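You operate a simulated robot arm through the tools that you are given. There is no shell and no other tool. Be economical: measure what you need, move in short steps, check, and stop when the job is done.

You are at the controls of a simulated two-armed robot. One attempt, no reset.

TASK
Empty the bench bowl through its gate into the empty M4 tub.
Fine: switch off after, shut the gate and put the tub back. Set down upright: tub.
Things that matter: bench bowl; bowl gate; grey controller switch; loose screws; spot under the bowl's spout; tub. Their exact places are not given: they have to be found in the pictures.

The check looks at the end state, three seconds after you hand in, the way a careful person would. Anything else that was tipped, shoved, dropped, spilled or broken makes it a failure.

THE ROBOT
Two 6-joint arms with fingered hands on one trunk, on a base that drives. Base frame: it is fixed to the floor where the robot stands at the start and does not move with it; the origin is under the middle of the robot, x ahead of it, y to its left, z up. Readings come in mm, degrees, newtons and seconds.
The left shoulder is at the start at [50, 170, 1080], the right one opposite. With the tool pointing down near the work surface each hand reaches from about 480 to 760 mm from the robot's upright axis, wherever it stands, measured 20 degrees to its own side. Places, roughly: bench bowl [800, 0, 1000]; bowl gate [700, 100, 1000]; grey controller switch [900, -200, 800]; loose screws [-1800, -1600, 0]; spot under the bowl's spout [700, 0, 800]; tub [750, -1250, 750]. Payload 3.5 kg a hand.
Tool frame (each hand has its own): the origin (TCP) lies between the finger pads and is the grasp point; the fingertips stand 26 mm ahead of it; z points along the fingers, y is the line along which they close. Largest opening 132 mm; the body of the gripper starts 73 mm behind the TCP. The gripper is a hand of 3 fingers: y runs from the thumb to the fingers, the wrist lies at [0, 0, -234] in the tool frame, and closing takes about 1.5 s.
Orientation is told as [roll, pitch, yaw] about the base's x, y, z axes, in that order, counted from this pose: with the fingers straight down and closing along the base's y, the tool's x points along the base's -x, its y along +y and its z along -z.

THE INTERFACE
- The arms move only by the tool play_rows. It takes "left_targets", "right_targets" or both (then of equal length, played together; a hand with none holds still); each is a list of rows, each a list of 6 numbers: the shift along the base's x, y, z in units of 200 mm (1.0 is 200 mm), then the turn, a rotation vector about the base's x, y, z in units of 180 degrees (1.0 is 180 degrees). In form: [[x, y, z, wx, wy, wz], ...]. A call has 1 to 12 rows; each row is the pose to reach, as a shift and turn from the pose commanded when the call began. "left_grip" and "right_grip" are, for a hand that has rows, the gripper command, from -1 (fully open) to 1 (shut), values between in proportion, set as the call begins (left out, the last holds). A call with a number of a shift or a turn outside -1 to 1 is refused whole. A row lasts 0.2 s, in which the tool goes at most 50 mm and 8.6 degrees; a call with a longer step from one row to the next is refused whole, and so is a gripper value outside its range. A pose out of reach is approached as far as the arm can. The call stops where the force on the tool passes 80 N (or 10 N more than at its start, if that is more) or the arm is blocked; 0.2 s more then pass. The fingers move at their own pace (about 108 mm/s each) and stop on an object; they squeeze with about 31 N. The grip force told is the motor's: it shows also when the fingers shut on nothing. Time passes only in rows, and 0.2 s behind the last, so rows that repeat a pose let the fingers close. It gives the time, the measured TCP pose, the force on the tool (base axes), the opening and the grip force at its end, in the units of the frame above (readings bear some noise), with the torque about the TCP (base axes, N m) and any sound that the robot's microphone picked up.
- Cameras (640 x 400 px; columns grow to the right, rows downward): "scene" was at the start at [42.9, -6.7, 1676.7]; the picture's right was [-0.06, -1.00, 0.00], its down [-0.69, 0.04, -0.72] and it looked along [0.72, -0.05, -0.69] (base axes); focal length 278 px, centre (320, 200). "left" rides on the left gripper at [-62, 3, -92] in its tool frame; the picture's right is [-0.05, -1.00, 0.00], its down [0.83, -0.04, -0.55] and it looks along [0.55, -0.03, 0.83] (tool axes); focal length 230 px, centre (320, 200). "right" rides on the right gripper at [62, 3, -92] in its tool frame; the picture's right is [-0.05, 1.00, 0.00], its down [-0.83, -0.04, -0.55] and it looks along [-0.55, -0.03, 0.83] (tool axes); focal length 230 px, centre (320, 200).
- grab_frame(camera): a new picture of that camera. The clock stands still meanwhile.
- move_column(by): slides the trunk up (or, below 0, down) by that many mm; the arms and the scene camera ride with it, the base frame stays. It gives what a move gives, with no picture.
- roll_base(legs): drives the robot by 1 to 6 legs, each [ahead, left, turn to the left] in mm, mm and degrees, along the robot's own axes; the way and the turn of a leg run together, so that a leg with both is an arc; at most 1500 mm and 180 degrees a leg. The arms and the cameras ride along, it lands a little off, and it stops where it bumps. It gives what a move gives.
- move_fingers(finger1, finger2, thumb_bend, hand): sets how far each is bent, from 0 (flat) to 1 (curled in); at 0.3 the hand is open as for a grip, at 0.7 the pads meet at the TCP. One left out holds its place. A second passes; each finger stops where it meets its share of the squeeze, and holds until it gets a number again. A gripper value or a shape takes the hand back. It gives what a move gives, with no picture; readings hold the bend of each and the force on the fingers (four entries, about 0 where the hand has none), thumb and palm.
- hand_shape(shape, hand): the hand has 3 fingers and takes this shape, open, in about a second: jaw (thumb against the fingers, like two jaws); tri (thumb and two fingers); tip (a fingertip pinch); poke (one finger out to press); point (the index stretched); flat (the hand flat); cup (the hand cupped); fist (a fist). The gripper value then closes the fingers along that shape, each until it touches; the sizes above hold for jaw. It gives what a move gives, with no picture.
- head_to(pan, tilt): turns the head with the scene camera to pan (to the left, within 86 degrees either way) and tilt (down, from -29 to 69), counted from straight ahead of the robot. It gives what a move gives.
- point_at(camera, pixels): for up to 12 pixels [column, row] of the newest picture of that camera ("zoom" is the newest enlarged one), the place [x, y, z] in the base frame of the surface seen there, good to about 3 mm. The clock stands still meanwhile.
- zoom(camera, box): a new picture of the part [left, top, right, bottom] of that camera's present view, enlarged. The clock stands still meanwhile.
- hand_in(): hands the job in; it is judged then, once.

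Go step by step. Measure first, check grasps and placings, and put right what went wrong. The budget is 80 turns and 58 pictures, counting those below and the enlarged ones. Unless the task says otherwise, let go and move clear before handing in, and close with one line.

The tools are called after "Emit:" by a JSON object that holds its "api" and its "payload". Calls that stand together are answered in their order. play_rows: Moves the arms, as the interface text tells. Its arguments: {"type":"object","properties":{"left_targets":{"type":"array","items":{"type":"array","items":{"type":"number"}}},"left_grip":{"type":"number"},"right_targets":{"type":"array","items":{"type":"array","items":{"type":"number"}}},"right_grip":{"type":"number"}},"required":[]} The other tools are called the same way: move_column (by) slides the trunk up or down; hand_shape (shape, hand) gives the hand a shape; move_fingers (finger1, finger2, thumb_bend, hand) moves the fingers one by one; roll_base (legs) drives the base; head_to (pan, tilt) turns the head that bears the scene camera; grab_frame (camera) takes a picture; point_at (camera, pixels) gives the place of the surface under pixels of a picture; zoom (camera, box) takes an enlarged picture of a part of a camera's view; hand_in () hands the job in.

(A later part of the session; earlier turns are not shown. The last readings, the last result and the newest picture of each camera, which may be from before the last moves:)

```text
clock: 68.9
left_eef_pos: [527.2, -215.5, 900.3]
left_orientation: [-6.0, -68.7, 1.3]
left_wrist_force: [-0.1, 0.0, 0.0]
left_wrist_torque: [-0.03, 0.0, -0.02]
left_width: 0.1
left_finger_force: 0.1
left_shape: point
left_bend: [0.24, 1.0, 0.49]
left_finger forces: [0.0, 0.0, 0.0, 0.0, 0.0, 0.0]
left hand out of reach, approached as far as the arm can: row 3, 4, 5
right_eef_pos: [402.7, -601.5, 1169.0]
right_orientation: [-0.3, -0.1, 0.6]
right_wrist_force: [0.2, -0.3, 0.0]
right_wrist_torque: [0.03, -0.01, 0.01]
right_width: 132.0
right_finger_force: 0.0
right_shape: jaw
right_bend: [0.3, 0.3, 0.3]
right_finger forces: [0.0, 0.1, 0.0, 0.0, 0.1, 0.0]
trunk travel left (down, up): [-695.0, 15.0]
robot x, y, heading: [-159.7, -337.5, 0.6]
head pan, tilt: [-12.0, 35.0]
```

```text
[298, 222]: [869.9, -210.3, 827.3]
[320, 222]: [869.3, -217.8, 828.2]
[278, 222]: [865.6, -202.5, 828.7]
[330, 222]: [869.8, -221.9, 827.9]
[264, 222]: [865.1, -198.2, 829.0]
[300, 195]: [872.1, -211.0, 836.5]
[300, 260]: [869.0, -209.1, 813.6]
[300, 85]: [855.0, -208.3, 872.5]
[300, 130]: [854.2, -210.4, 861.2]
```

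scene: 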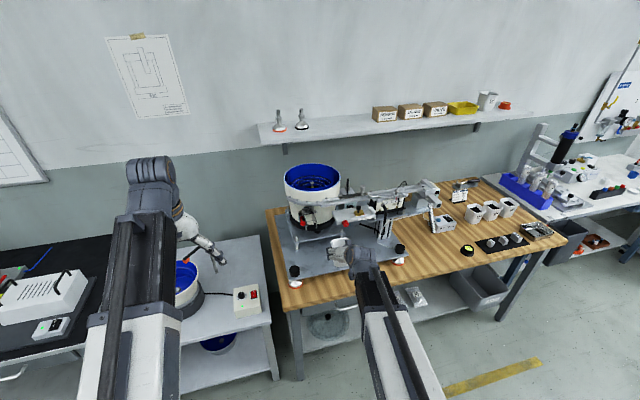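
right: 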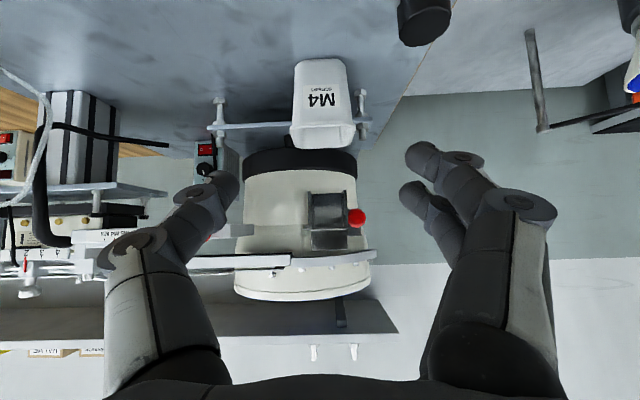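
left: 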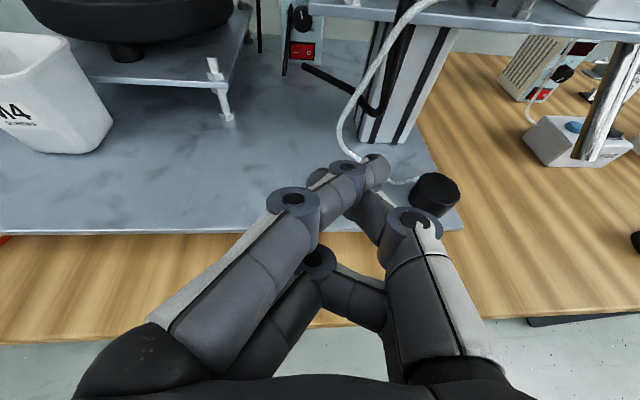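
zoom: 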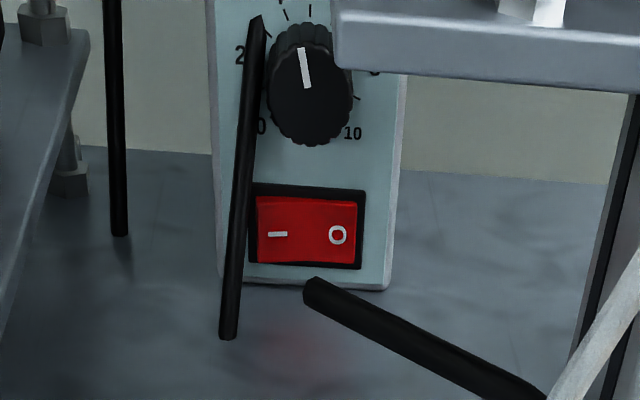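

The I side stands proud (x 865 against 870), so the feeder is off. A black stub at z≈860 (y<-212) and a stick at (845,-188) leave a narrow lane, so I need the hand edge-on with one straight lower finger. I'll roll the hand, lower the column and set the fingers.

Emit:
{"api": "play_rows", "payload": {"left_targets": [[-0.01, 0, 0.07, -0.0452, -0.0059, 0.0059], [-0.02, 0, 0.14, -0.0903, -0.0119, 0.0119], [-0.03, 0, 0.21, -0.1355, -0.0178, 0.0178], [-0.04, 0, 0.28, -0.1807, -0.0238, 0.0238], [-0.05, 0, 0.35, -0.2258, -0.0297, 0.0297], [-0.05, 0, 0.42, -0.271, -0.0357, 0.0357], [-0.05, 0, 0.49, -0.3161, -0.0416, 0.0416], [-0.05, 0, 0.56, -0.3613, -0.0476, 0.0476], [-0.05, 0, 0.63, -0.4065, -0.0535, 0.0535], [-0.05, 0, 0.7, -0.4516, -0.0595, 0.0595], [-0.05, 0, 0.75, -0.4968, -0.0654, 0.0654]]}}

Emit:
{"api": "move_fingers", "payload": {"hand": "left", "finger1": 1.0, "finger2": 0.05, "thumb_bend": 0.6}}

Emit:
{"api": "move_column", "payload": {"by": -150}}

Emit:
{"api": "grab_frame", "payload": {"camera": "left"}}

```text
clock: 71.3
left_eef_pos: [515.7, -247.1, 1056.1]
left_orientation: [-94.6, 0.5, 85.5]
left_wrist_force: [0.0, 0.6, -0.1]
left_wrist_torque: [-0.01, 0.0, -0.01]
left_width: 0.0
left_finger_force: 0.1
left_shape: point
left_bend: [0.23, 1.0, 0.49]
left_finger forces: [0.0, 0.1, 0.1, 0.0, 0.0, 0.1]
left hand out of reach, approached as far as the arm can: row 8, 9, 10, 11
right_eef_pos: [403.4, -600.5, 1169.3]
right_orientation: [-0.4, -0.1, 0.5]
right_wrist_force: [0.8, 0.0, -0.3]
right_wrist_torque: [-0.01, 0.03, 0.04]
right_width: 131.9
right_finger_force: 0.1
right_shape: jaw
right_bend: [0.3, 0.3, 0.3]
right_finger forces: [0.0, 0.0, 0.0, 0.0, 0.1, 0.1]
trunk travel left (down, up): [-695.0, 15.0]
robot x, y, heading: [-162.3, -337.4, 0.4]
head pan, tilt: [-12.0, 35.0]
```

```text
clock: 72.3
left_eef_pos: [516.7, -246.4, 1053.9]
left_orientation: [-94.6, 0.3, 85.3]
left_wrist_force: [-0.6, 0.4, -0.3]
left_wrist_torque: [-0.01, 0.0, 0.02]
left_width: 6.9
left_finger_force: 0.0
left_shape: fingers
left_bend: [0.77, 1.0, 0.76]
left_finger forces: [0.0, 0.1, 0.0, 0.0, 0.0, 0.1]
right_eef_pos: [403.1, -601.2, 1168.0]
right_orientation: [-0.4, 0.0, 0.4]
right_wrist_force: [-0.8, -0.3, 0.6]
right_wrist_torque: [0.04, -0.04, 0.04]
right_width: 132.0
right_finger_force: 0.1
right_shape: jaw
right_bend: [0.3, 0.3, 0.3]
right_finger forces: [0.0, 0.0, 0.1, 0.0, 0.1, 0.0]
trunk travel left (down, up): [-695.0, 15.0]
robot x, y, heading: [-159.7, -337.0, 0.3]
head pan, tilt: [-12.0, 35.0]
```

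```text
clock: 74.0
left_eef_pos: [516.6, -246.6, 906.1]
left_orientation: [-94.5, 0.3, 85.3]
left_wrist_force: [-0.5, 0.5, 0.1]
left_wrist_torque: [0.03, 0.01, 0.01]
left_width: 7.3
left_finger_force: 0.1
left_shape: fingers
left_bend: [0.77, 1.0, 0.76]
left_finger forces: [0.0, 0.0, 0.0, 0.0, 0.0, 0.1]
right_eef_pos: [403.3, -602.1, 1019.3]
right_orientation: [-0.3, -0.1, 0.5]
right_wrist_force: [-0.8, -0.3, -0.2]
right_wrist_torque: [0.0, 0.02, 0.03]
right_width: 131.9
right_finger_force: 0.1
right_shape: jaw
right_bend: [0.3, 0.3, 0.3]
right_finger forces: [0.0, 0.0, 0.0, 0.0, 0.1, 0.1]
trunk travel left (down, up): [-545.0, 165.0]
robot x, y, heading: [-161.5, -338.2, 0.6]
head pan, tilt: [-12.0, 35.0]
```

```text
11 pictures are left
```

left: 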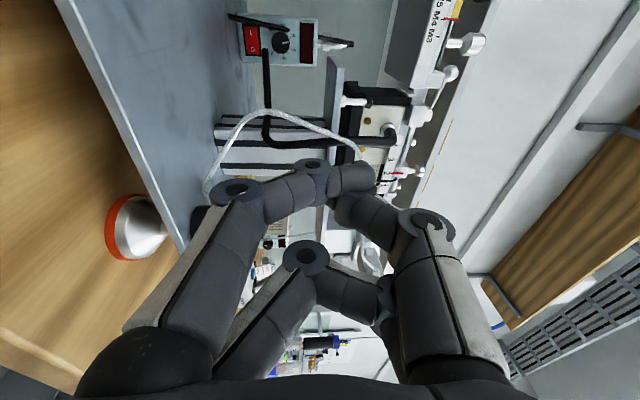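

The thumb blocked the fingers. I'll open the thumb first, then extend finger 2 and curl finger 1, while driving forward 120 mm clear of the fixture.

Emit:
{"api": "move_fingers", "payload": {"hand": "left", "finger1": 0.5, "finger2": 0.0, "thumb_bend": 0.1}}

Emit:
{"api": "move_fingers", "payload": {"hand": "left", "finger1": 1.0, "finger2": 0.0, "thumb_bend": 0.3}}

Emit:
{"api": "grab_frame", "payload": {"camera": "left"}}

```text
clock: 75.0
left_eef_pos: [517.0, -246.2, 904.8]
left_orientation: [-94.5, 0.3, 85.3]
left_wrist_force: [0.0, 0.0, -0.1]
left_wrist_torque: [-0.02, -0.01, -0.03]
left_width: 4.0
left_finger_force: 0.1
left_shape: fingers
left_bend: [0.56, 1.0, 0.54]
left_finger forces: [0.1, 0.1, 0.1, 0.1, 0.0, 0.1]
right_eef_pos: [403.1, -601.9, 1019.0]
right_orientation: [-0.5, -0.1, 0.5]
right_wrist_force: [-0.6, 0.4, 0.5]
right_wrist_torque: [0.04, -0.01, 0.0]
right_width: 131.7
right_finger_force: 0.1
right_shape: jaw
right_bend: [0.3, 0.3, 0.3]
right_finger forces: [0.0, 0.0, 0.1, 0.0, 0.0, 0.1]
trunk travel left (down, up): [-545.0, 165.0]
robot x, y, heading: [-161.0, -338.9, 0.5]
head pan, tilt: [-12.0, 35.0]
```

```text
clock: 76.0
left_eef_pos: [516.5, -247.2, 905.1]
left_orientation: [-94.6, 0.3, 85.3]
left_wrist_force: [0.1, -0.1, -0.1]
left_wrist_torque: [0.01, 0.02, 0.0]
left_width: 56.1
left_finger_force: 0.1
left_shape: fingers
left_bend: [1.0, 1.0, 0.3]
left_finger forces: [0.1, 0.1, 0.0, 0.0, 0.0, 0.0]
right_eef_pos: [403.4, -601.7, 1018.2]
right_orientation: [-0.3, -0.1, 0.5]
right_wrist_force: [0.4, -0.4, -0.3]
right_wrist_torque: [-0.02, -0.03, -0.04]
right_width: 131.7
right_finger_force: 0.1
right_shape: jaw
right_bend: [0.3, 0.3, 0.3]
right_finger forces: [0.1, 0.0, 0.1, 0.0, 0.0, 0.1]
trunk travel left (down, up): [-545.0, 165.0]
robot x, y, heading: [-158.4, -338.6, 0.6]
head pan, tilt: [-12.0, 35.0]
```

```text
10 pictures are left
```

left: 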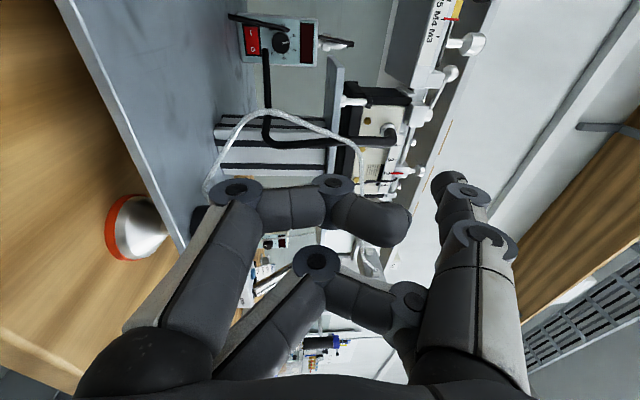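

Finger 2 did not follow. I'll reset through the jaw shape and then set the fingers again.

Emit:
{"api": "hand_shape", "payload": {"hand": "left", "shape": "jaw"}}

Emit:
{"api": "move_fingers", "payload": {"hand": "left", "finger1": 1.0, "finger2": 0.2}}

```text
clock: 76.9
left_eef_pos: [516.1, -246.2, 904.7]
left_orientation: [-94.5, 0.4, 85.3]
left_wrist_force: [-0.2, 0.3, -0.1]
left_wrist_torque: [0.0, 0.0, -0.01]
left_width: 97.2
left_finger_force: 0.0
left_shape: jaw
left_bend: [0.3, 0.98, 0.3]
left_finger forces: [0.0, 0.1, 0.0, 0.1, 0.1, 0.0]
right_eef_pos: [401.9, -602.1, 1018.9]
right_orientation: [-0.3, -0.1, 0.5]
right_wrist_force: [-0.1, 0.4, -0.4]
right_wrist_torque: [0.02, -0.01, -0.03]
right_width: 131.9
right_finger_force: 0.0
right_shape: jaw
right_bend: [0.3, 0.3, 0.3]
right_finger forces: [0.0, 0.0, 0.0, 0.1, 0.1, 0.1]
trunk travel left (down, up): [-545.0, 165.0]
robot x, y, heading: [-160.5, -340.5, 0.6]
head pan, tilt: [-12.0, 35.0]
```

```text
clock: 77.9
left_eef_pos: [516.9, -246.1, 905.2]
left_orientation: [-94.6, 0.3, 85.3]
left_wrist_force: [0.3, 0.3, -0.3]
left_wrist_torque: [0.02, -0.02, 0.0]
left_width: 56.5
left_finger_force: 0.1
left_shape: fingers
left_bend: [1.0, 0.98, 0.3]
left_finger forces: [0.0, 0.0, 0.0, 0.0, 0.0, 0.0]
right_eef_pos: [402.0, -601.2, 1018.1]
right_orientation: [-0.4, 0.0, 0.5]
right_wrist_force: [-0.5, 0.1, -0.7]
right_wrist_torque: [-0.01, -0.02, 0.03]
right_width: 132.2
right_finger_force: 0.0
right_shape: jaw
right_bend: [0.3, 0.3, 0.3]
right_finger forces: [0.0, 0.0, 0.0, 0.1, 0.0, 0.1]
trunk travel left (down, up): [-545.0, 165.0]
robot x, y, heading: [-159.6, -338.3, 0.5]
head pan, tilt: [-12.0, 35.0]
```

Finger 2 of the left hand stays stuck curled, so I'll switch to the right hand, using its centred thumb as the poker. I'll raise the column, return the left hand to rest, and turn the right hand forward edge-on.

Emit:
{"api": "move_column", "payload": {"by": 150}}

Emit:
{"api": "play_rows", "payload": {"left_targets": [[-0.04, 0.03, 0.05, 0.0295, 0.0271, -0.025], [-0.09, 0.06, 0.1, 0.0589, 0.0543, -0.0501], [-0.13, 0.1, 0.15, 0.0884, 0.0814, -0.0751], [-0.18, 0.13, 0.2, 0.1178, 0.1085, -0.1002], [-0.22, 0.16, 0.25, 0.1473, 0.1357, -0.1252], [-0.27, 0.19, 0.3, 0.1768, 0.1628, -0.1502], [-0.32, 0.22, 0.35, 0.2062, 0.1899, -0.1753], [-0.36, 0.26, 0.4, 0.2357, 0.217, -0.2003], [-0.4, 0.29, 0.44, 0.2651, 0.2442, -0.2254], [-0.45, 0.32, 0.48, 0.2946, 0.2713, -0.2504]], "right_targets": [[0.05, 0, -0.05, 0.0234, -0.0289, -0.0289], [0.1, 0, -0.1, 0.0468, -0.0578, -0.0578], [0.15, 0, -0.15, 0.0702, -0.0867, -0.0867], [0.2, 0, -0.2, 0.0936, -0.1156, -0.1156], [0.25, 0, -0.25, 0.117, -0.1446, -0.1446], [0.3, 0, -0.3, 0.1405, -0.1735, -0.1735], [0.35, 0, -0.35, 0.1639, -0.2024, -0.2024], [0.4, 0, -0.4, 0.1873, -0.2313, -0.2313], [0.45, 0, -0.45, 0.2107, -0.2602, -0.2602], [0.5, 0, -0.5, 0.2341, -0.2891, -0.2891]]}}

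Emit:
{"api": "play_rows", "payload": {"left_targets": [[-0.04, 0.03, 0.05, 0.0244, 0.0225, -0.0207], [-0.09, 0.06, 0.1, 0.0488, 0.045, -0.0415], [-0.13, 0.1, 0.15, 0.0732, 0.0674, -0.0622], [-0.18, 0.13, 0.2, 0.0976, 0.0899, -0.083], [-0.22, 0.16, 0.24, 0.122, 0.1124, -0.1037]], "right_targets": [[0.03, 0, 0, 0.0234, -0.0289, -0.0289], [0.06, 0, 0, 0.0468, -0.0578, -0.0578], [0.08, 0, 0, 0.0702, -0.0867, -0.0867], [0.1, 0, 0, 0.0936, -0.1156, -0.1156], [0.1, 0, 0, 0.1171, -0.1445, -0.1445]]}}

Emit:
{"api": "move_fingers", "payload": {"hand": "right", "finger1": 1.0, "finger2": 1.0, "thumb_bend": 0.3}}

```text
clock: 79.7
left_eef_pos: [516.6, -245.7, 1055.0]
left_orientation: [-94.4, 0.2, 85.3]
left_wrist_force: [0.7, 0.2, -0.2]
left_wrist_torque: [-0.01, -0.03, -0.02]
left_width: 56.6
left_finger_force: 0.1
left_shape: fingers
left_bend: [1.0, 0.98, 0.3]
left_finger forces: [0.1, 0.0, 0.1, 0.0, 0.1, 0.0]
right_eef_pos: [402.3, -600.7, 1169.2]
right_orientation: [-0.4, -0.1, 0.5]
right_wrist_force: [0.5, -0.2, -0.1]
right_wrist_torque: [-0.01, -0.04, -0.03]
right_width: 132.1
right_finger_force: 0.1
right_shape: jaw
right_bend: [0.3, 0.3, 0.3]
right_finger forces: [0.0, 0.0, 0.0, 0.1, 0.1, 0.0]
trunk travel left (down, up): [-695.0, 15.0]
robot x, y, heading: [-160.4, -337.6, 0.4]
head pan, tilt: [-12.0, 35.0]
```

```text
clock: 81.9
left_eef_pos: [427.8, -183.0, 1151.8]
left_orientation: [-25.3, -15.7, 22.7]
left_wrist_force: [-0.4, 0.2, -0.1]
left_wrist_torque: [-0.03, 0.03, 0.01]
left_width: 56.8
left_finger_force: 0.0
left_shape: fingers
left_bend: [1.0, 0.98, 0.3]
left_finger forces: [0.1, 0.0, 0.1, 0.1, 0.1, 0.0]
left hand out of reach, approached as far as the arm can: row 1, 2, 3, 4, 5, 6, 7
right_eef_pos: [501.4, -603.2, 1068.6]
right_orientation: [62.3, -20.0, -70.5]
right_wrist_force: [-0.5, -1.0, -0.5]
right_wrist_torque: [0.01, -0.02, 0.02]
right_width: 131.8
right_finger_force: 0.1
right_shape: jaw
right_bend: [0.3, 0.3, 0.3]
right_finger forces: [0.0, 0.0, 0.0, 0.0, 0.0, 0.0]
trunk travel left (down, up): [-695.0, 15.0]
robot x, y, heading: [-160.4, -336.7, 0.1]
head pan, tilt: [-12.0, 35.0]
```

```text
clock: 83.1
left_eef_pos: [381.7, -152.3, 1199.2]
left_orientation: [0.2, 0.1, 0.1]
left_wrist_force: [0.3, 0.0, 0.9]
left_wrist_torque: [0.02, 0.01, -0.01]
left_width: 56.6
left_finger_force: 0.1
left_shape: fingers
left_bend: [1.0, 0.98, 0.3]
left_finger forces: [0.0, 0.0, 0.1, 0.0, 0.1, 0.1]
right_eef_pos: [520.7, -608.6, 1067.2]
right_orientation: [85.0, -5.5, -96.5]
right_wrist_force: [1.5, -0.4, 1.4]
right_wrist_torque: [0.0, 0.0, -0.01]
right_width: 131.9
right_finger_force: 0.0
right_shape: jaw
right_bend: [0.3, 0.3, 0.3]
right_finger forces: [0.1, 0.0, 0.0, 0.0, 0.1, 0.0]
right hand out of reach, approached as far as the arm can: row 1, 2, 3, 4, 5
trunk travel left (down, up): [-695.0, 15.0]
robot x, y, heading: [-160.5, -337.4, 0.3]
head pan, tilt: [-12.0, 35.0]
```

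```text
clock: 84.1
left_eef_pos: [380.8, -151.0, 1199.3]
left_orientation: [0.1, 0.0, 0.2]
left_wrist_force: [-0.4, 0.4, -0.1]
left_wrist_torque: [0.05, -0.02, -0.01]
left_width: 56.7
left_finger_force: 0.1
left_shape: fingers
left_bend: [1.0, 0.98, 0.3]
left_finger forces: [0.1, 0.0, 0.0, 0.0, 0.0, 0.1]
right_eef_pos: [521.9, -609.1, 1068.0]
right_orientation: [85.1, -5.5, -96.4]
right_wrist_force: [-0.8, 0.3, -0.8]
right_wrist_torque: [0.0, -0.01, -0.03]
right_width: 58.0
right_finger_force: 0.0
right_shape: fingers
right_bend: [1.0, 1.0, 0.3]
right_finger forces: [0.0, 0.1, 0.0, 0.1, 0.0, 0.1]
trunk travel left (down, up): [-695.0, 15.0]
robot x, y, heading: [-160.9, -338.7, 0.4]
head pan, tilt: [-12.0, 35.0]
```

Both hands are in place. I'll drive left so the right hand fronts the switch lane, then lower the column and look through the right camera.

Emit:
{"api": "roll_base", "payload": {"legs": [[-40, 0, 0], [0, 400, 0]]}}

Emit:
{"api": "move_column", "payload": {"by": -175}}

Emit:
{"api": "grab_frame", "payload": {"camera": "right"}}

```text
clock: 87.0
left_eef_pos: [345.5, 243.8, 1199.3]
left_orientation: [0.2, 0.1, -0.4]
left_wrist_force: [0.4, 1.2, -0.7]
left_wrist_torque: [-0.02, 0.0, -0.04]
left_width: 56.7
left_finger_force: 0.0
left_shape: fingers
left_bend: [1.0, 0.98, 0.3]
left_finger forces: [0.1, 0.0, 0.0, 0.1, 0.0, 0.0]
right_eef_pos: [480.0, -214.6, 1067.9]
right_orientation: [85.2, -5.4, -97.0]
right_wrist_force: [0.3, 0.5, 0.2]
right_wrist_torque: [0.01, -0.01, 0.01]
right_width: 57.7
right_finger_force: 0.1
right_shape: fingers
right_bend: [1.0, 1.0, 0.3]
right_finger forces: [0.0, 0.1, 0.0, 0.1, 0.1, 0.0]
trunk travel left (down, up): [-695.0, 15.0]
robot x, y, heading: [-199.4, 63.8, -0.2]
head pan, tilt: [-12.0, 35.0]
```

```text
clock: 89.0
left_eef_pos: [344.9, 244.1, 1024.3]
left_orientation: [0.1, -0.1, -0.6]
left_wrist_force: [-0.6, 0.2, 0.1]
left_wrist_torque: [-0.01, -0.04, 0.01]
left_width: 56.6
left_finger_force: 0.2
left_shape: fingers
left_bend: [1.0, 0.98, 0.3]
left_finger forces: [0.1, 0.1, 0.0, 0.0, 0.0, 0.0]
right_eef_pos: [479.2, -215.1, 892.2]
right_orientation: [85.1, -5.5, -97.2]
right_wrist_force: [-0.1, 0.3, 0.0]
right_wrist_torque: [-0.01, -0.03, 0.0]
right_width: 57.6
right_finger_force: 0.1
right_shape: fingers
right_bend: [1.0, 1.0, 0.3]
right_finger forces: [0.1, 0.0, 0.0, 0.0, 0.1, 0.0]
trunk travel left (down, up): [-520.0, 190.0]
robot x, y, heading: [-197.3, 65.6, -0.5]
head pan, tilt: [-12.0, 35.0]
```

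```text
9 pictures are left
```

right: 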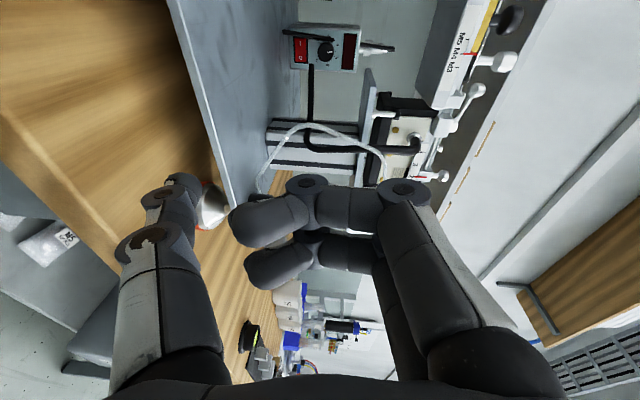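

The thumb tip is at (185,180), with the curled fingers above it. I'll measure the tip and the clearances in the lane.

Emit:
{"api": "point_at", "payload": {"camera": "right", "pixels": [[190, 178], [178, 182], [165, 205], [195, 200], [367, 100], [432, 60], [312, 75], [312, 110], [230, 225], [380, 120], [300, 52], [285, 132]]}}

```text
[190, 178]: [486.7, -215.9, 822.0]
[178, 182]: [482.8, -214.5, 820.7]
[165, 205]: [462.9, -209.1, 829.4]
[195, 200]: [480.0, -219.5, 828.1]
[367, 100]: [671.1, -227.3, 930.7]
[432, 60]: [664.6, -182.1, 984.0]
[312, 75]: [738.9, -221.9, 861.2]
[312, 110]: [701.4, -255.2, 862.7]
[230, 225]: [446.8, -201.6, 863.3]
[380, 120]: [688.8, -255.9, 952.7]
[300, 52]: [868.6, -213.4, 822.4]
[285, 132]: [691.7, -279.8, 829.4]
```

The thumb tip leads the tool point by only about 10 mm. I'll measure the curled knuckles too, since they must stay behind the dial.

Emit:
{"api": "point_at", "payload": {"camera": "right", "pixels": [[300, 182], [320, 185], [345, 195], [400, 188], [420, 195], [250, 205], [350, 185], [395, 180]]}}

Emit:
{"api": "move_fingers", "payload": {"hand": "right", "finger1": 1.0, "finger2": 1.0, "thumb_bend": 0.0}}

Emit:
{"api": "grab_frame", "payload": {"camera": "right"}}

```text
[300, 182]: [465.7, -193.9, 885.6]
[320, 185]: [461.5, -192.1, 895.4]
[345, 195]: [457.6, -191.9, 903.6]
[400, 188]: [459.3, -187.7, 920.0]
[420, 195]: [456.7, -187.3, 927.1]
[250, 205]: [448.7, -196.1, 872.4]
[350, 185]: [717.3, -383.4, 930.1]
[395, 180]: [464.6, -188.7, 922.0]
```

```text
clock: 90.0
left_eef_pos: [345.6, 243.2, 1024.6]
left_orientation: [0.1, -0.1, -0.5]
left_wrist_force: [0.3, -0.8, 0.7]
left_wrist_torque: [0.02, 0.01, 0.02]
left_width: 56.8
left_finger_force: 0.0
left_shape: fingers
left_bend: [1.0, 0.98, 0.3]
left_finger forces: [0.0, 0.1, 0.0, 0.0, 0.0, 0.0]
right_eef_pos: [480.1, -214.7, 892.1]
right_orientation: [85.1, -5.5, -97.1]
right_wrist_force: [1.4, 0.1, 0.6]
right_wrist_torque: [-0.01, -0.04, -0.03]
right_width: 67.5
right_finger_force: 0.0
right_shape: fingers
right_bend: [1.0, 1.0, 0.0]
right_finger forces: [0.0, 0.0, 0.0, 0.1, 0.0, 0.0]
trunk travel left (down, up): [-520.0, 190.0]
robot x, y, heading: [-202.9, 64.2, -0.2]
head pan, tilt: [-12.0, 35.0]
```

```text
8 pictures are left
```

right: 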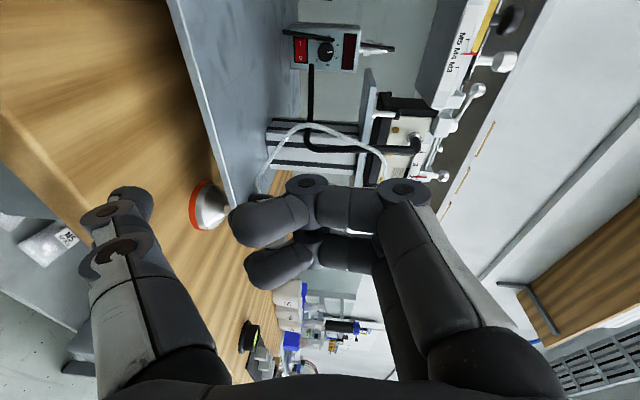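

The knuckles sit 22 mm behind the thumb tip at bend 0.3, which just clears the dial. I'll restore that bend, measure the white cable, and shift left with a little more yaw before going in.

Emit:
{"api": "point_at", "payload": {"camera": "right", "pixels": [[260, 180], [270, 155], [286, 134], [310, 125], [345, 138], [380, 165], [302, 40], [322, 40], [296, 33], [305, 14]]}}

Emit:
{"api": "move_fingers", "payload": {"hand": "right", "thumb_bend": 0.3}}

Emit:
{"api": "play_rows", "payload": {"right_targets": [[0.03, 0.05, 0, 0, 0, -0.015], [0.06, 0.1, 0, 0, 0, -0.028], [0.06, 0.15, 0, 0, 0, -0.028], [0.06, 0.15, 0, 0, 0, -0.028]]}}

```text
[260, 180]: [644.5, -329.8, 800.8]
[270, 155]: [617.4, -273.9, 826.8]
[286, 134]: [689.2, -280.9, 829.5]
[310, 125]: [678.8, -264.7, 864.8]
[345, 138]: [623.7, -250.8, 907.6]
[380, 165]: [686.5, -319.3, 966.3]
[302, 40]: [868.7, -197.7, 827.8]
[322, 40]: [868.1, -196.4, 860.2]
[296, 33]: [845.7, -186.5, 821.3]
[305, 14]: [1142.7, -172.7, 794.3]
```

```text
clock: 91.0
left_eef_pos: [345.2, 244.5, 1023.7]
left_orientation: [0.2, 0.0, -0.5]
left_wrist_force: [-0.1, -0.4, 0.9]
left_wrist_torque: [0.03, 0.0, -0.04]
left_width: 56.7
left_finger_force: 0.0
left_shape: fingers
left_bend: [1.0, 0.98, 0.3]
left_finger forces: [0.0, 0.0, 0.0, 0.0, 0.0, 0.0]
right_eef_pos: [479.5, -214.8, 892.3]
right_orientation: [85.2, -5.5, -97.1]
right_wrist_force: [0.2, 0.0, 0.5]
right_wrist_torque: [0.01, -0.02, -0.03]
right_width: 57.8
right_finger_force: 0.0
right_shape: fingers
right_bend: [1.0, 1.0, 0.3]
right_finger forces: [0.1, 0.1, 0.0, 0.0, 0.0, 0.1]
trunk travel left (down, up): [-520.0, 190.0]
robot x, y, heading: [-196.6, 65.0, -0.2]
head pan, tilt: [-12.0, 35.0]
```

```text
clock: 92.0
left_eef_pos: [344.1, 243.7, 1023.5]
left_orientation: [0.1, 0.0, -0.6]
left_wrist_force: [-0.4, -0.1, -0.1]
left_wrist_torque: [-0.04, -0.01, -0.01]
left_width: 56.9
left_finger_force: 0.1
left_shape: fingers
left_bend: [1.0, 0.98, 0.3]
left_finger forces: [0.1, 0.0, 0.0, 0.1, 0.0, 0.0]
right_eef_pos: [484.2, -235.6, 900.1]
right_orientation: [84.0, -7.9, -98.8]
right_wrist_force: [-0.1, 0.7, 0.4]
right_wrist_torque: [0.01, 0.0, 0.04]
right_width: 57.8
right_finger_force: 0.1
right_shape: fingers
right_bend: [1.0, 1.0, 0.3]
right_finger forces: [0.1, 0.0, 0.0, 0.1, 0.1, 0.0]
right hand out of reach, approached as far as the arm can: row 1, 2, 3
trunk travel left (down, up): [-520.0, 190.0]
robot x, y, heading: [-200.8, 64.4, 0.0]
head pan, tilt: [-12.0, 35.0]
```

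The arm is too folded there. I'll extend it forward first, then shift left and adjust the turn.

Emit:
{"api": "play_rows", "payload": {"right_targets": [[0.12, 0.08, 0, 0, 0, 0], [0.25, 0.15, 0, 0, 0, 0], [0.38, 0.22, 0, 0, 0, 0], [0.5, 0.3, -0.02, 0, 0, 0], [0.5, 0.3, -0.02, 0, 0, -0.012], [0.5, 0.3, -0.02, 0, 0, -0.025], [0.5, 0.3, -0.02, 0, 0, -0.025]]}}

```text
clock: 93.6
left_eef_pos: [345.1, 241.6, 1025.3]
left_orientation: [0.1, 0.0, -0.6]
left_wrist_force: [-0.3, 0.1, -0.1]
left_wrist_torque: [0.04, -0.01, -0.02]
left_width: 56.7
left_finger_force: 0.0
left_shape: fingers
left_bend: [1.0, 0.98, 0.3]
left_finger forces: [0.0, 0.0, 0.0, 0.1, 0.0, 0.0]
right_eef_pos: [590.3, -208.4, 908.3]
right_orientation: [83.7, -8.4, -96.0]
right_wrist_force: [-0.6, 0.1, -0.2]
right_wrist_torque: [0.01, 0.04, -0.01]
right_width: 57.8
right_finger_force: 0.1
right_shape: fingers
right_bend: [1.0, 1.0, 0.3]
right_finger forces: [0.1, 0.1, 0.0, 0.0, 0.1, 0.0]
right hand out of reach, approached as far as the arm can: row 1, 2, 3, 4, 5, 6, 7
trunk travel left (down, up): [-520.0, 190.0]
robot x, y, heading: [-197.3, 66.6, -0.2]
head pan, tilt: [-12.0, 35.0]
```

The wrist is at a limit pointing outward. Turning the base 10° right while sidestepping left gives the same lane with a natural arm pose, so I'll do that from a bit further back.

Emit:
{"api": "roll_base", "payload": {"legs": [[-100, 0, 0], [0, 140, -10]]}}

Emit:
{"api": "play_rows", "payload": {"right_targets": [[0.0, 0.0, -0.02, 0, 0, 0], [0.0, 0.0, -0.05, 0, 0, 0]]}}

```text
clock: 94.8
left_eef_pos: [256.0, 248.4, 1023.5]
left_orientation: [0.1, 0.0, -0.2]
left_wrist_force: [0.1, -0.3, 0.1]
left_wrist_torque: [-0.02, -0.02, 0.01]
left_width: 57.0
left_finger_force: 0.1
left_shape: fingers
left_bend: [1.0, 0.98, 0.3]
left_finger forces: [0.1, 0.0, 0.0, 0.1, 0.0, 0.0]
right_eef_pos: [503.7, -201.9, 909.3]
right_orientation: [83.8, -8.3, -95.7]
right_wrist_force: [-0.5, -0.6, 0.4]
right_wrist_torque: [0.03, 0.04, 0.04]
right_width: 57.8
right_finger_force: 0.0
right_shape: fingers
right_bend: [1.0, 1.0, 0.3]
right_finger forces: [0.0, 0.1, 0.1, 0.0, 0.1, 0.0]
trunk travel left (down, up): [-520.0, 190.0]
robot x, y, heading: [-287.0, 68.2, 0.2]
head pan, tilt: [-12.0, 35.0]
stopped in leg 1: the robot was blocked; the commanded pose is now the measured one
```

```text
clock: 95.4
left_eef_pos: [256.2, 247.8, 1024.1]
left_orientation: [0.1, 0.0, -0.2]
left_wrist_force: [-0.1, 0.2, 0.6]
left_wrist_torque: [-0.01, 0.0, -0.02]
left_width: 56.6
left_finger_force: 0.1
left_shape: fingers
left_bend: [1.0, 0.98, 0.3]
left_finger forces: [0.0, 0.0, 0.0, 0.0, 0.2, 0.1]
right_eef_pos: [504.9, -203.6, 898.9]
right_orientation: [83.7, -8.3, -95.5]
right_wrist_force: [0.1, 0.5, -0.7]
right_wrist_torque: [0.0, -0.02, -0.02]
right_width: 57.5
right_finger_force: 0.1
right_shape: fingers
right_bend: [1.0, 1.0, 0.3]
right_finger forces: [0.1, 0.0, 0.1, 0.0, 0.0, 0.0]
trunk travel left (down, up): [-520.0, 190.0]
robot x, y, heading: [-284.6, 63.2, 0.1]
head pan, tilt: [-12.0, 35.0]
```

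The base touched something behind at x≈-287. I'll move ahead 30 and then do the sidestep with the turn.

Emit:
{"api": "roll_base", "payload": {"legs": [[35, 0, 0], [0, 140, -10]]}}

Emit:
{"api": "head_to", "payload": {"pan": 8, "tilt": 35}}

Emit:
{"api": "grab_frame", "payload": {"camera": "scene"}}

```text
clock: 97.2
left_eef_pos: [325.8, 295.5, 1024.1]
left_orientation: [0.1, -0.1, -9.9]
left_wrist_force: [-0.5, 0.3, 0.2]
left_wrist_torque: [-0.03, 0.0, 0.02]
left_width: 56.8
left_finger_force: 0.1
left_shape: fingers
left_bend: [1.0, 0.98, 0.3]
left_finger forces: [0.0, 0.1, 0.0, 0.0, 0.0, 0.0]
right_eef_pos: [495.7, -189.0, 899.1]
right_orientation: [83.7, -8.3, -105.2]
right_wrist_force: [-0.3, -0.1, -0.9]
right_wrist_torque: [0.02, -0.01, 0.01]
right_width: 57.8
right_finger_force: 0.0
right_shape: fingers
right_bend: [1.0, 1.0, 0.3]
right_finger forces: [0.0, 0.0, 0.0, 0.0, 0.1, 0.0]
trunk travel left (down, up): [-520.0, 190.0]
robot x, y, heading: [-237.9, 206.7, -9.8]
head pan, tilt: [-12.0, 35.0]
```

```text
clock: 98.0
left_eef_pos: [325.7, 297.9, 1023.8]
left_orientation: [0.1, 0.0, -9.9]
left_wrist_force: [-1.0, 0.8, -0.3]
left_wrist_torque: [0.01, 0.0, -0.05]
left_width: 56.6
left_finger_force: 0.1
left_shape: fingers
left_bend: [1.0, 0.98, 0.3]
left_finger forces: [0.0, 0.1, 0.1, 0.1, 0.0, 0.1]
right_eef_pos: [495.6, -189.6, 897.9]
right_orientation: [83.7, -8.3, -105.2]
right_wrist_force: [-0.2, 1.0, -0.6]
right_wrist_torque: [-0.01, -0.02, 0.0]
right_width: 57.7
right_finger_force: 0.0
right_shape: fingers
right_bend: [1.0, 1.0, 0.3]
right_finger forces: [0.0, 0.1, 0.1, 0.1, 0.1, 0.1]
trunk travel left (down, up): [-520.0, 190.0]
robot x, y, heading: [-240.0, 210.7, -9.8]
head pan, tilt: [8.0, 35.0]
```

```text
7 pictures are left
```

scene: 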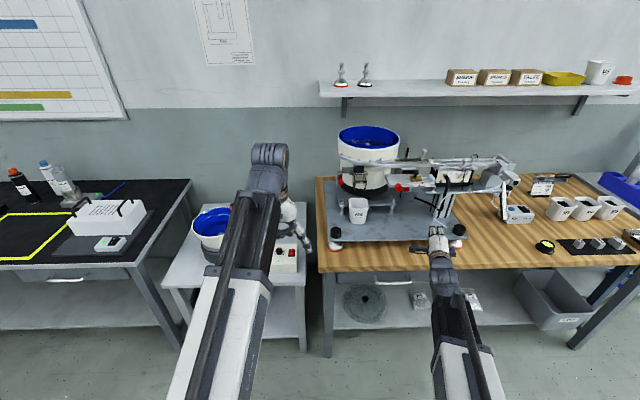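

The lane is clear and the tub stands under the chute at scene (357,210). I'll level the hand (thumb straight down, 11.5° right) and check that it reaches.

Emit:
{"api": "play_rows", "payload": {"right_targets": [[0.02, 0, 0, 0.012, -0.015, 0.008], [0.05, 0, -0.02, 0.023, -0.031, 0.017], [0.08, 0, -0.025, 0.0349, -0.046, 0.0256], [0.08, 0, -0.025, 0.0349, -0.046, 0.0256]]}}

```text
clock: 99.0
left_eef_pos: [326.6, 297.3, 1023.7]
left_orientation: [0.0, -0.1, -9.9]
left_wrist_force: [0.5, -0.4, 0.5]
left_wrist_torque: [0.01, 0.01, 0.01]
left_width: 56.9
left_finger_force: 0.0
left_shape: fingers
left_bend: [1.0, 0.98, 0.3]
left_finger forces: [0.0, 0.0, 0.1, 0.0, 0.1, 0.1]
right_eef_pos: [510.9, -188.9, 893.1]
right_orientation: [90.3, -0.3, -101.1]
right_wrist_force: [-0.1, -0.3, 0.1]
right_wrist_torque: [0.01, 0.03, 0.02]
right_width: 57.8
right_finger_force: 0.1
right_shape: fingers
right_bend: [1.0, 1.0, 0.3]
right_finger forces: [0.1, 0.0, 0.0, 0.0, 0.0, 0.1]
trunk travel left (down, up): [-520.0, 190.0]
robot x, y, heading: [-236.2, 211.4, -9.6]
head pan, tilt: [8.0, 35.0]
```

The hand is level with no reach warning. I'll drive so the tool point lands near (690,-170), still short of the stub.

Emit:
{"api": "roll_base", "payload": {"legs": [[150, 49, 0]]}}

```text
clock: 100.5
left_eef_pos: [483.9, 316.7, 1024.2]
left_orientation: [0.2, 0.0, -10.1]
left_wrist_force: [0.2, 0.4, -0.1]
left_wrist_torque: [0.05, 0.03, -0.02]
left_width: 56.6
left_finger_force: 0.0
left_shape: fingers
left_bend: [1.0, 0.98, 0.3]
left_finger forces: [0.0, 0.1, 0.0, 0.1, 0.1, 0.1]
right_eef_pos: [667.9, -169.3, 894.2]
right_orientation: [90.3, -0.4, -101.2]
right_wrist_force: [0.0, -0.2, -0.6]
right_wrist_torque: [0.02, 0.0, -0.01]
right_width: 57.8
right_finger_force: 0.0
right_shape: fingers
right_bend: [1.0, 1.0, 0.3]
right_finger forces: [0.0, 0.1, 0.1, 0.1, 0.1, 0.1]
trunk travel left (down, up): [-520.0, 190.0]
robot x, y, heading: [-81.6, 233.4, -10.1]
head pan, tilt: [8.0, 35.0]
```

The tool point is at (668,-169,894), so the thumb tip is at about (678,-171,826). I'll advance 165 mm along the hand's axis, stopping just short of the switch.

Emit:
{"api": "play_rows", "payload": {"right_targets": [[0.1, -0.02, 0, 0, 0, 0], [0.2, -0.04, 0, 0, 0, 0], [0.3, -0.06, 0, 0, 0, 0], [0.4, -0.08, 0, 0, 0, 0], [0.5, -0.1, 0, 0, 0, 0], [0.6, -0.12, 0, 0, 0, 0], [0.7, -0.14, 0, 0, 0, 0], [0.8, -0.165, 0, 0, 0, 0], [0.8, -0.165, 0, 0, 0, 0]]}}

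Emit:
{"api": "grab_frame", "payload": {"camera": "right"}}

```text
clock: 102.5
left_eef_pos: [482.4, 316.6, 1025.2]
left_orientation: [0.1, 0.0, -9.9]
left_wrist_force: [0.0, 0.3, -0.3]
left_wrist_torque: [-0.03, -0.06, 0.0]
left_width: 56.9
left_finger_force: 0.1
left_shape: fingers
left_bend: [1.0, 0.98, 0.3]
left_finger forces: [0.1, 0.0, 0.0, 0.0, 0.0, 0.0]
right_eef_pos: [817.7, -200.1, 895.8]
right_orientation: [90.2, -0.2, -101.3]
right_wrist_force: [0.7, -0.4, -0.4]
right_wrist_torque: [-0.02, 0.02, 0.05]
right_width: 57.9
right_finger_force: 0.1
right_shape: fingers
right_bend: [1.0, 1.0, 0.3]
right_finger forces: [0.1, 0.1, 0.1, 0.0, 0.0, 0.0]
right hand out of reach, approached as far as the arm can: row 8, 9
trunk travel left (down, up): [-520.0, 190.0]
robot x, y, heading: [-80.1, 230.2, -9.9]
head pan, tilt: [8.0, 35.0]
```

```text
6 pictures are left
```

right: 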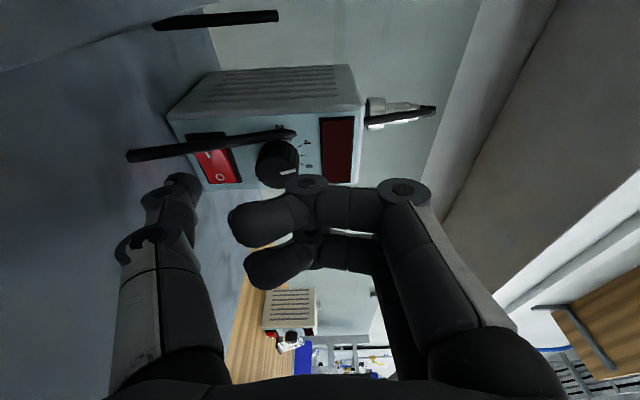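

The arm's reach ended at x 818, with no contact. I'll measure the thumb tip, the stick and the "I" mark from this view, to drive the last part with the base.

Emit:
{"api": "point_at", "payload": {"camera": "right", "pixels": [[190, 178], [178, 177], [196, 190], [172, 190], [208, 163], [215, 175], [175, 152], [200, 149], [232, 145], [280, 136], [300, 180], [285, 160]]}}

```text
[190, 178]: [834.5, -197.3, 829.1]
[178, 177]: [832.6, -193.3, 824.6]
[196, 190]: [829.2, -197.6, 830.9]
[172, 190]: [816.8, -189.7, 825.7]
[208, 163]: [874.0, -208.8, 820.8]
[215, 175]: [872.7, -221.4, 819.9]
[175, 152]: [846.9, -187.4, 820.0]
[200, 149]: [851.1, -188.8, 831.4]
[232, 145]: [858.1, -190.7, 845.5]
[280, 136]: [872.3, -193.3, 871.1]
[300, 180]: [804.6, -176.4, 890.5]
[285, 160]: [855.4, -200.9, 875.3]
```

The thumb tip is at about (836,-200,827), the knuckles are 31 mm behind, and the stick passes at y≈-188. I'll pull the arm back 45 mm, drive the base forward 55 mm, then press with the arm.

Emit:
{"api": "play_rows", "payload": {"right_targets": [[-0.1, 0.02, 0, 0, 0, 0], [-0.225, 0.044, 0, 0, 0, 0], [-0.225, 0.044, 0, 0, 0, 0]]}}

Emit:
{"api": "roll_base", "payload": {"legs": [[55, 1, 0]]}}

```text
clock: 103.3
left_eef_pos: [484.1, 317.8, 1024.4]
left_orientation: [0.0, 0.1, -10.0]
left_wrist_force: [-0.5, -0.8, 0.1]
left_wrist_torque: [-0.03, 0.01, -0.03]
left_width: 56.7
left_finger_force: 0.0
left_shape: fingers
left_bend: [1.0, 0.98, 0.3]
left_finger forces: [0.1, 0.0, 0.0, 0.0, 0.0, 0.0]
right_eef_pos: [770.8, -189.8, 894.1]
right_orientation: [90.3, -0.3, -101.2]
right_wrist_force: [-0.9, 0.4, 0.0]
right_wrist_torque: [0.01, -0.01, 0.02]
right_width: 57.8
right_finger_force: 0.0
right_shape: fingers
right_bend: [1.0, 1.0, 0.3]
right_finger forces: [0.0, 0.0, 0.0, 0.0, 0.1, 0.1]
trunk travel left (down, up): [-520.0, 190.0]
robot x, y, heading: [-81.4, 229.3, -9.9]
head pan, tilt: [8.0, 35.0]
```

```text
clock: 104.2
left_eef_pos: [539.6, 308.6, 1025.2]
left_orientation: [0.1, -0.1, -10.0]
left_wrist_force: [-0.2, 0.0, 0.5]
left_wrist_torque: [-0.01, 0.04, -0.04]
left_width: 57.0
left_finger_force: 0.0
left_shape: fingers
left_bend: [1.0, 0.98, 0.3]
left_finger forces: [0.0, 0.0, 0.0, 0.0, 0.0, 0.1]
right_eef_pos: [827.0, -198.3, 892.2]
right_orientation: [90.3, -0.2, -101.3]
right_wrist_force: [0.5, 1.2, -0.4]
right_wrist_torque: [0.0, 0.0, 0.01]
right_width: 57.5
right_finger_force: 0.2
right_shape: fingers
right_bend: [1.0, 1.0, 0.3]
right_finger forces: [0.0, 0.0, 0.1, 0.0, 0.0, 0.0]
trunk travel left (down, up): [-520.0, 190.0]
robot x, y, heading: [-28.9, 221.5, -10.0]
head pan, tilt: [8.0, 35.0]
```

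The tip is at about x 845. I'll shift 5 mm right to clear the stick and press forward in small steps, watching force and sound.

Emit:
{"api": "play_rows", "payload": {"right_targets": [[0, -0.028, 0, 0, 0, 0], [0.04, -0.028, 0, 0, 0, 0], [0.08, -0.028, 0, 0, 0, 0], [0.1, -0.028, 0, 0, 0, 0], [0.115, -0.028, 0, 0, 0, 0], [0.13, -0.028, 0, 0, 0, 0]]}}

```text
clock: 105.6
left_eef_pos: [534.6, 309.7, 1026.6]
left_orientation: [0.2, -0.1, -9.9]
left_wrist_force: [0.0, 0.2, -0.3]
left_wrist_torque: [0.0, 0.01, -0.03]
left_width: 56.6
left_finger_force: 0.0
left_shape: fingers
left_bend: [1.0, 0.98, 0.3]
left_finger forces: [0.0, 0.0, 0.0, 0.1, 0.0, 0.0]
right_eef_pos: [849.4, -204.0, 897.0]
right_orientation: [90.6, -0.4, -101.2]
right_wrist_force: [-34.2, 5.1, 11.3]
right_wrist_torque: [0.33, 2.48, -0.04]
right_width: 60.1
right_finger_force: 17.1
right_shape: fingers
right_bend: [1.0, 1.0, 0.28]
right_finger forces: [0.1, 0.0, 0.0, 0.1, 34.3, 0.1]
trunk travel left (down, up): [-520.0, 190.0]
robot x, y, heading: [-27.0, 219.8, -9.8]
head pan, tilt: [8.0, 35.0]
```

The thumb is pressing at 34 N without a sound yet. I'll push a few mm more.

Emit:
{"api": "play_rows", "payload": {"right_targets": [[0.015, 0, -0.01, 0, 0, 0], [0.03, 0, -0.02, 0, 0, 0], [0.045, 0, -0.02, 0, 0, 0], [0.045, 0, -0.02, 0, 0, 0]]}}

Emit:
{"api": "play_rows", "payload": {"right_targets": [[-0.05, 0.005, 0, 0, 0, 0], [-0.12, 0.02, 0, 0, 0, 0], [-0.2, 0.04, 0, 0, 0, 0], [-0.2, 0.04, 0, 0, 0, 0], [-0.2, 0.04, 0, 0, 0, 0]]}}

```text
clock: 106.3
left_eef_pos: [532.7, 309.9, 1026.3]
left_orientation: [0.1, -0.3, -10.1]
left_wrist_force: [-0.4, -0.1, 0.6]
left_wrist_torque: [-0.02, -0.04, -0.02]
left_width: 57.0
left_finger_force: 0.0
left_shape: fingers
left_bend: [1.0, 0.98, 0.3]
left_finger forces: [0.0, 0.1, 0.0, 0.0, 0.0, 0.0]
right_eef_pos: [850.8, -206.2, 897.1]
right_orientation: [90.8, -0.3, -101.4]
right_wrist_force: [-49.0, 13.1, 18.2]
right_wrist_torque: [0.95, 3.75, 0.08]
right_width: 60.7
right_finger_force: 24.8
right_shape: fingers
right_bend: [1.0, 1.0, 0.29]
right_finger forces: [0.0, 0.0, 0.1, 0.0, 50.3, 0.0]
trunk travel left (down, up): [-520.0, 190.0]
robot x, y, heading: [-28.8, 221.1, -9.6]
head pan, tilt: [8.0, 35.0]
stopped in row 3 (right hand): the force on the tool passed its limit at 83 N (the readings are from after the stop); the commanded pose is now the measured one
```

```text
clock: 107.5
left_eef_pos: [537.7, 308.6, 1023.3]
left_orientation: [0.0, -0.1, -10.1]
left_wrist_force: [-0.6, -0.2, 0.7]
left_wrist_torque: [0.03, 0.0, -0.01]
left_width: 56.7
left_finger_force: 0.1
left_shape: fingers
left_bend: [1.0, 0.98, 0.3]
left_finger forces: [0.1, 0.0, 0.1, 0.1, 0.0, 0.0]
right_eef_pos: [816.5, -198.3, 890.6]
right_orientation: [90.4, -0.3, -101.4]
right_wrist_force: [0.4, 0.0, 0.2]
right_wrist_torque: [0.01, 0.0, 0.02]
right_width: 57.6
right_finger_force: 0.0
right_shape: fingers
right_bend: [1.0, 1.0, 0.3]
right_finger forces: [0.1, 0.0, 0.0, 0.0, 0.1, 0.1]
trunk travel left (down, up): [-520.0, 190.0]
robot x, y, heading: [-23.3, 222.2, -9.6]
head pan, tilt: [8.0, 35.0]
```

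No sound came, and the press stopped hard at 83 N with the tip at x≈868. I'll look at the rocker now.

Emit:
{"api": "zoom", "payload": {"camera": "right", "box": [120, 90, 330, 220]}}

Emit:
{"api": "point_at", "payload": {"camera": "zoom", "pixels": [[268, 200], [262, 190], [290, 250], [300, 265], [240, 180], [320, 250], [210, 265], [225, 275], [190, 265], [250, 215]]}}

```text
3.05 times, centred on (225, 155) of right
```

zoom: 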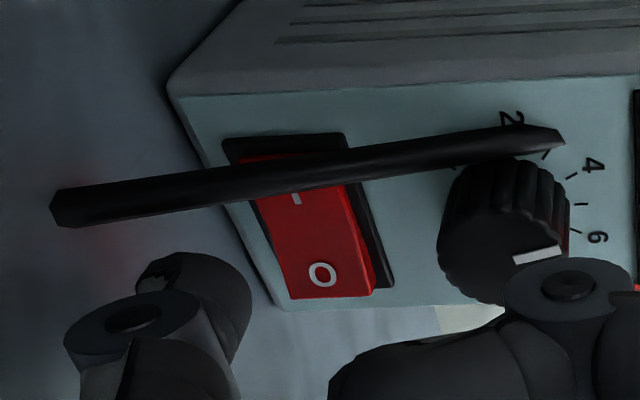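

```text
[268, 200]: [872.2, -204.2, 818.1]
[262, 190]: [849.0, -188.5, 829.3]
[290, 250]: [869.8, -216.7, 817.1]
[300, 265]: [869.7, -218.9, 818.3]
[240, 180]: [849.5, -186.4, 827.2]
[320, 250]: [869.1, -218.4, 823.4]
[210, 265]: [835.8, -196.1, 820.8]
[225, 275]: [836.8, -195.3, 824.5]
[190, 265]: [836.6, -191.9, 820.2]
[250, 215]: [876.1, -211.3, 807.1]
```

The I end is now recessed (872) and the O end stands proud (869, with its side face visible), so it seems to be on. I'll wait and look at the bowl and tub.

Emit:
{"api": "play_rows", "payload": {"right_targets": [[-0.05, 0.01, 0, 0, 0, 0], [-0.05, 0.01, 0, 0, 0, 0], [-0.05, 0.01, 0, 0, 0, 0], [-0.05, 0.01, 0, 0, 0, 0], [-0.05, 0.01, 0, 0, 0, 0], [-0.05, 0.01, 0, 0, 0, 0], [-0.05, 0.01, 0, 0, 0, 0], [-0.05, 0.01, 0, 0, 0, 0], [-0.05, 0.01, 0, 0, 0, 0], [-0.05, 0.01, 0, 0, 0, 0], [-0.05, 0.01, 0, 0, 0, 0], [-0.05, 0.01, 0, 0, 0, 0]]}}

Emit:
{"api": "head_to", "payload": {"pan": -3, "tilt": 38}}

Emit:
{"api": "zoom", "payload": {"camera": "scene", "box": [230, 60, 410, 280]}}

```text
clock: 110.1
left_eef_pos: [538.7, 308.2, 1024.4]
left_orientation: [0.1, -0.1, -10.0]
left_wrist_force: [0.1, -0.6, -0.4]
left_wrist_torque: [-0.05, -0.02, -0.01]
left_width: 56.8
left_finger_force: 0.0
left_shape: fingers
left_bend: [1.0, 0.98, 0.3]
left_finger forces: [0.0, 0.1, 0.0, 0.0, 0.0, 0.0]
right_eef_pos: [807.2, -196.5, 891.2]
right_orientation: [90.5, -0.3, -101.4]
right_wrist_force: [-0.7, -0.7, 0.4]
right_wrist_torque: [0.0, -0.03, 0.01]
right_width: 57.5
right_finger_force: 0.0
right_shape: fingers
right_bend: [1.0, 1.0, 0.3]
right_finger forces: [0.0, 0.0, 0.0, 0.1, 0.0, 0.0]
trunk travel left (down, up): [-520.0, 190.0]
robot x, y, heading: [-26.2, 222.9, -10.0]
head pan, tilt: [8.0, 35.0]
```

```text
clock: 110.9
left_eef_pos: [537.7, 309.6, 1023.9]
left_orientation: [0.0, -0.1, -10.1]
left_wrist_force: [-1.4, -0.3, -0.5]
left_wrist_torque: [0.01, 0.01, -0.02]
left_width: 56.7
left_finger_force: 0.0
left_shape: fingers
left_bend: [1.0, 0.98, 0.3]
left_finger forces: [0.0, 0.0, 0.0, 0.0, 0.0, 0.1]
right_eef_pos: [807.4, -195.3, 889.7]
right_orientation: [90.3, -0.3, -101.2]
right_wrist_force: [0.5, -0.1, -0.7]
right_wrist_torque: [-0.04, -0.03, 0.0]
right_width: 57.7
right_finger_force: 0.0
right_shape: fingers
right_bend: [1.0, 1.0, 0.3]
right_finger forces: [0.0, 0.0, 0.0, 0.0, 0.0, 0.1]
trunk travel left (down, up): [-520.0, 190.0]
robot x, y, heading: [-28.0, 223.3, -9.8]
head pan, tilt: [-3.0, 38.0]
```

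```text
1.82 times, centred on (320, 170) of scene
```

zoom: 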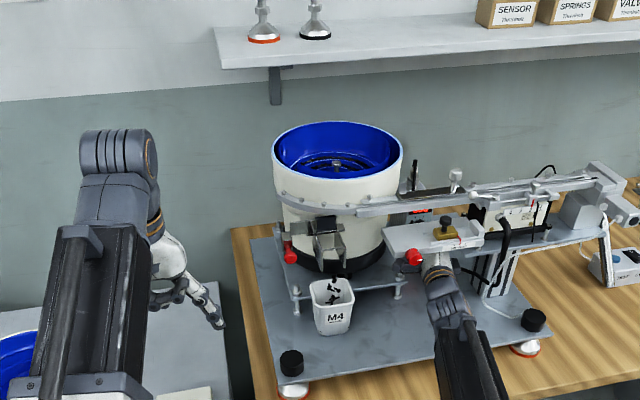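

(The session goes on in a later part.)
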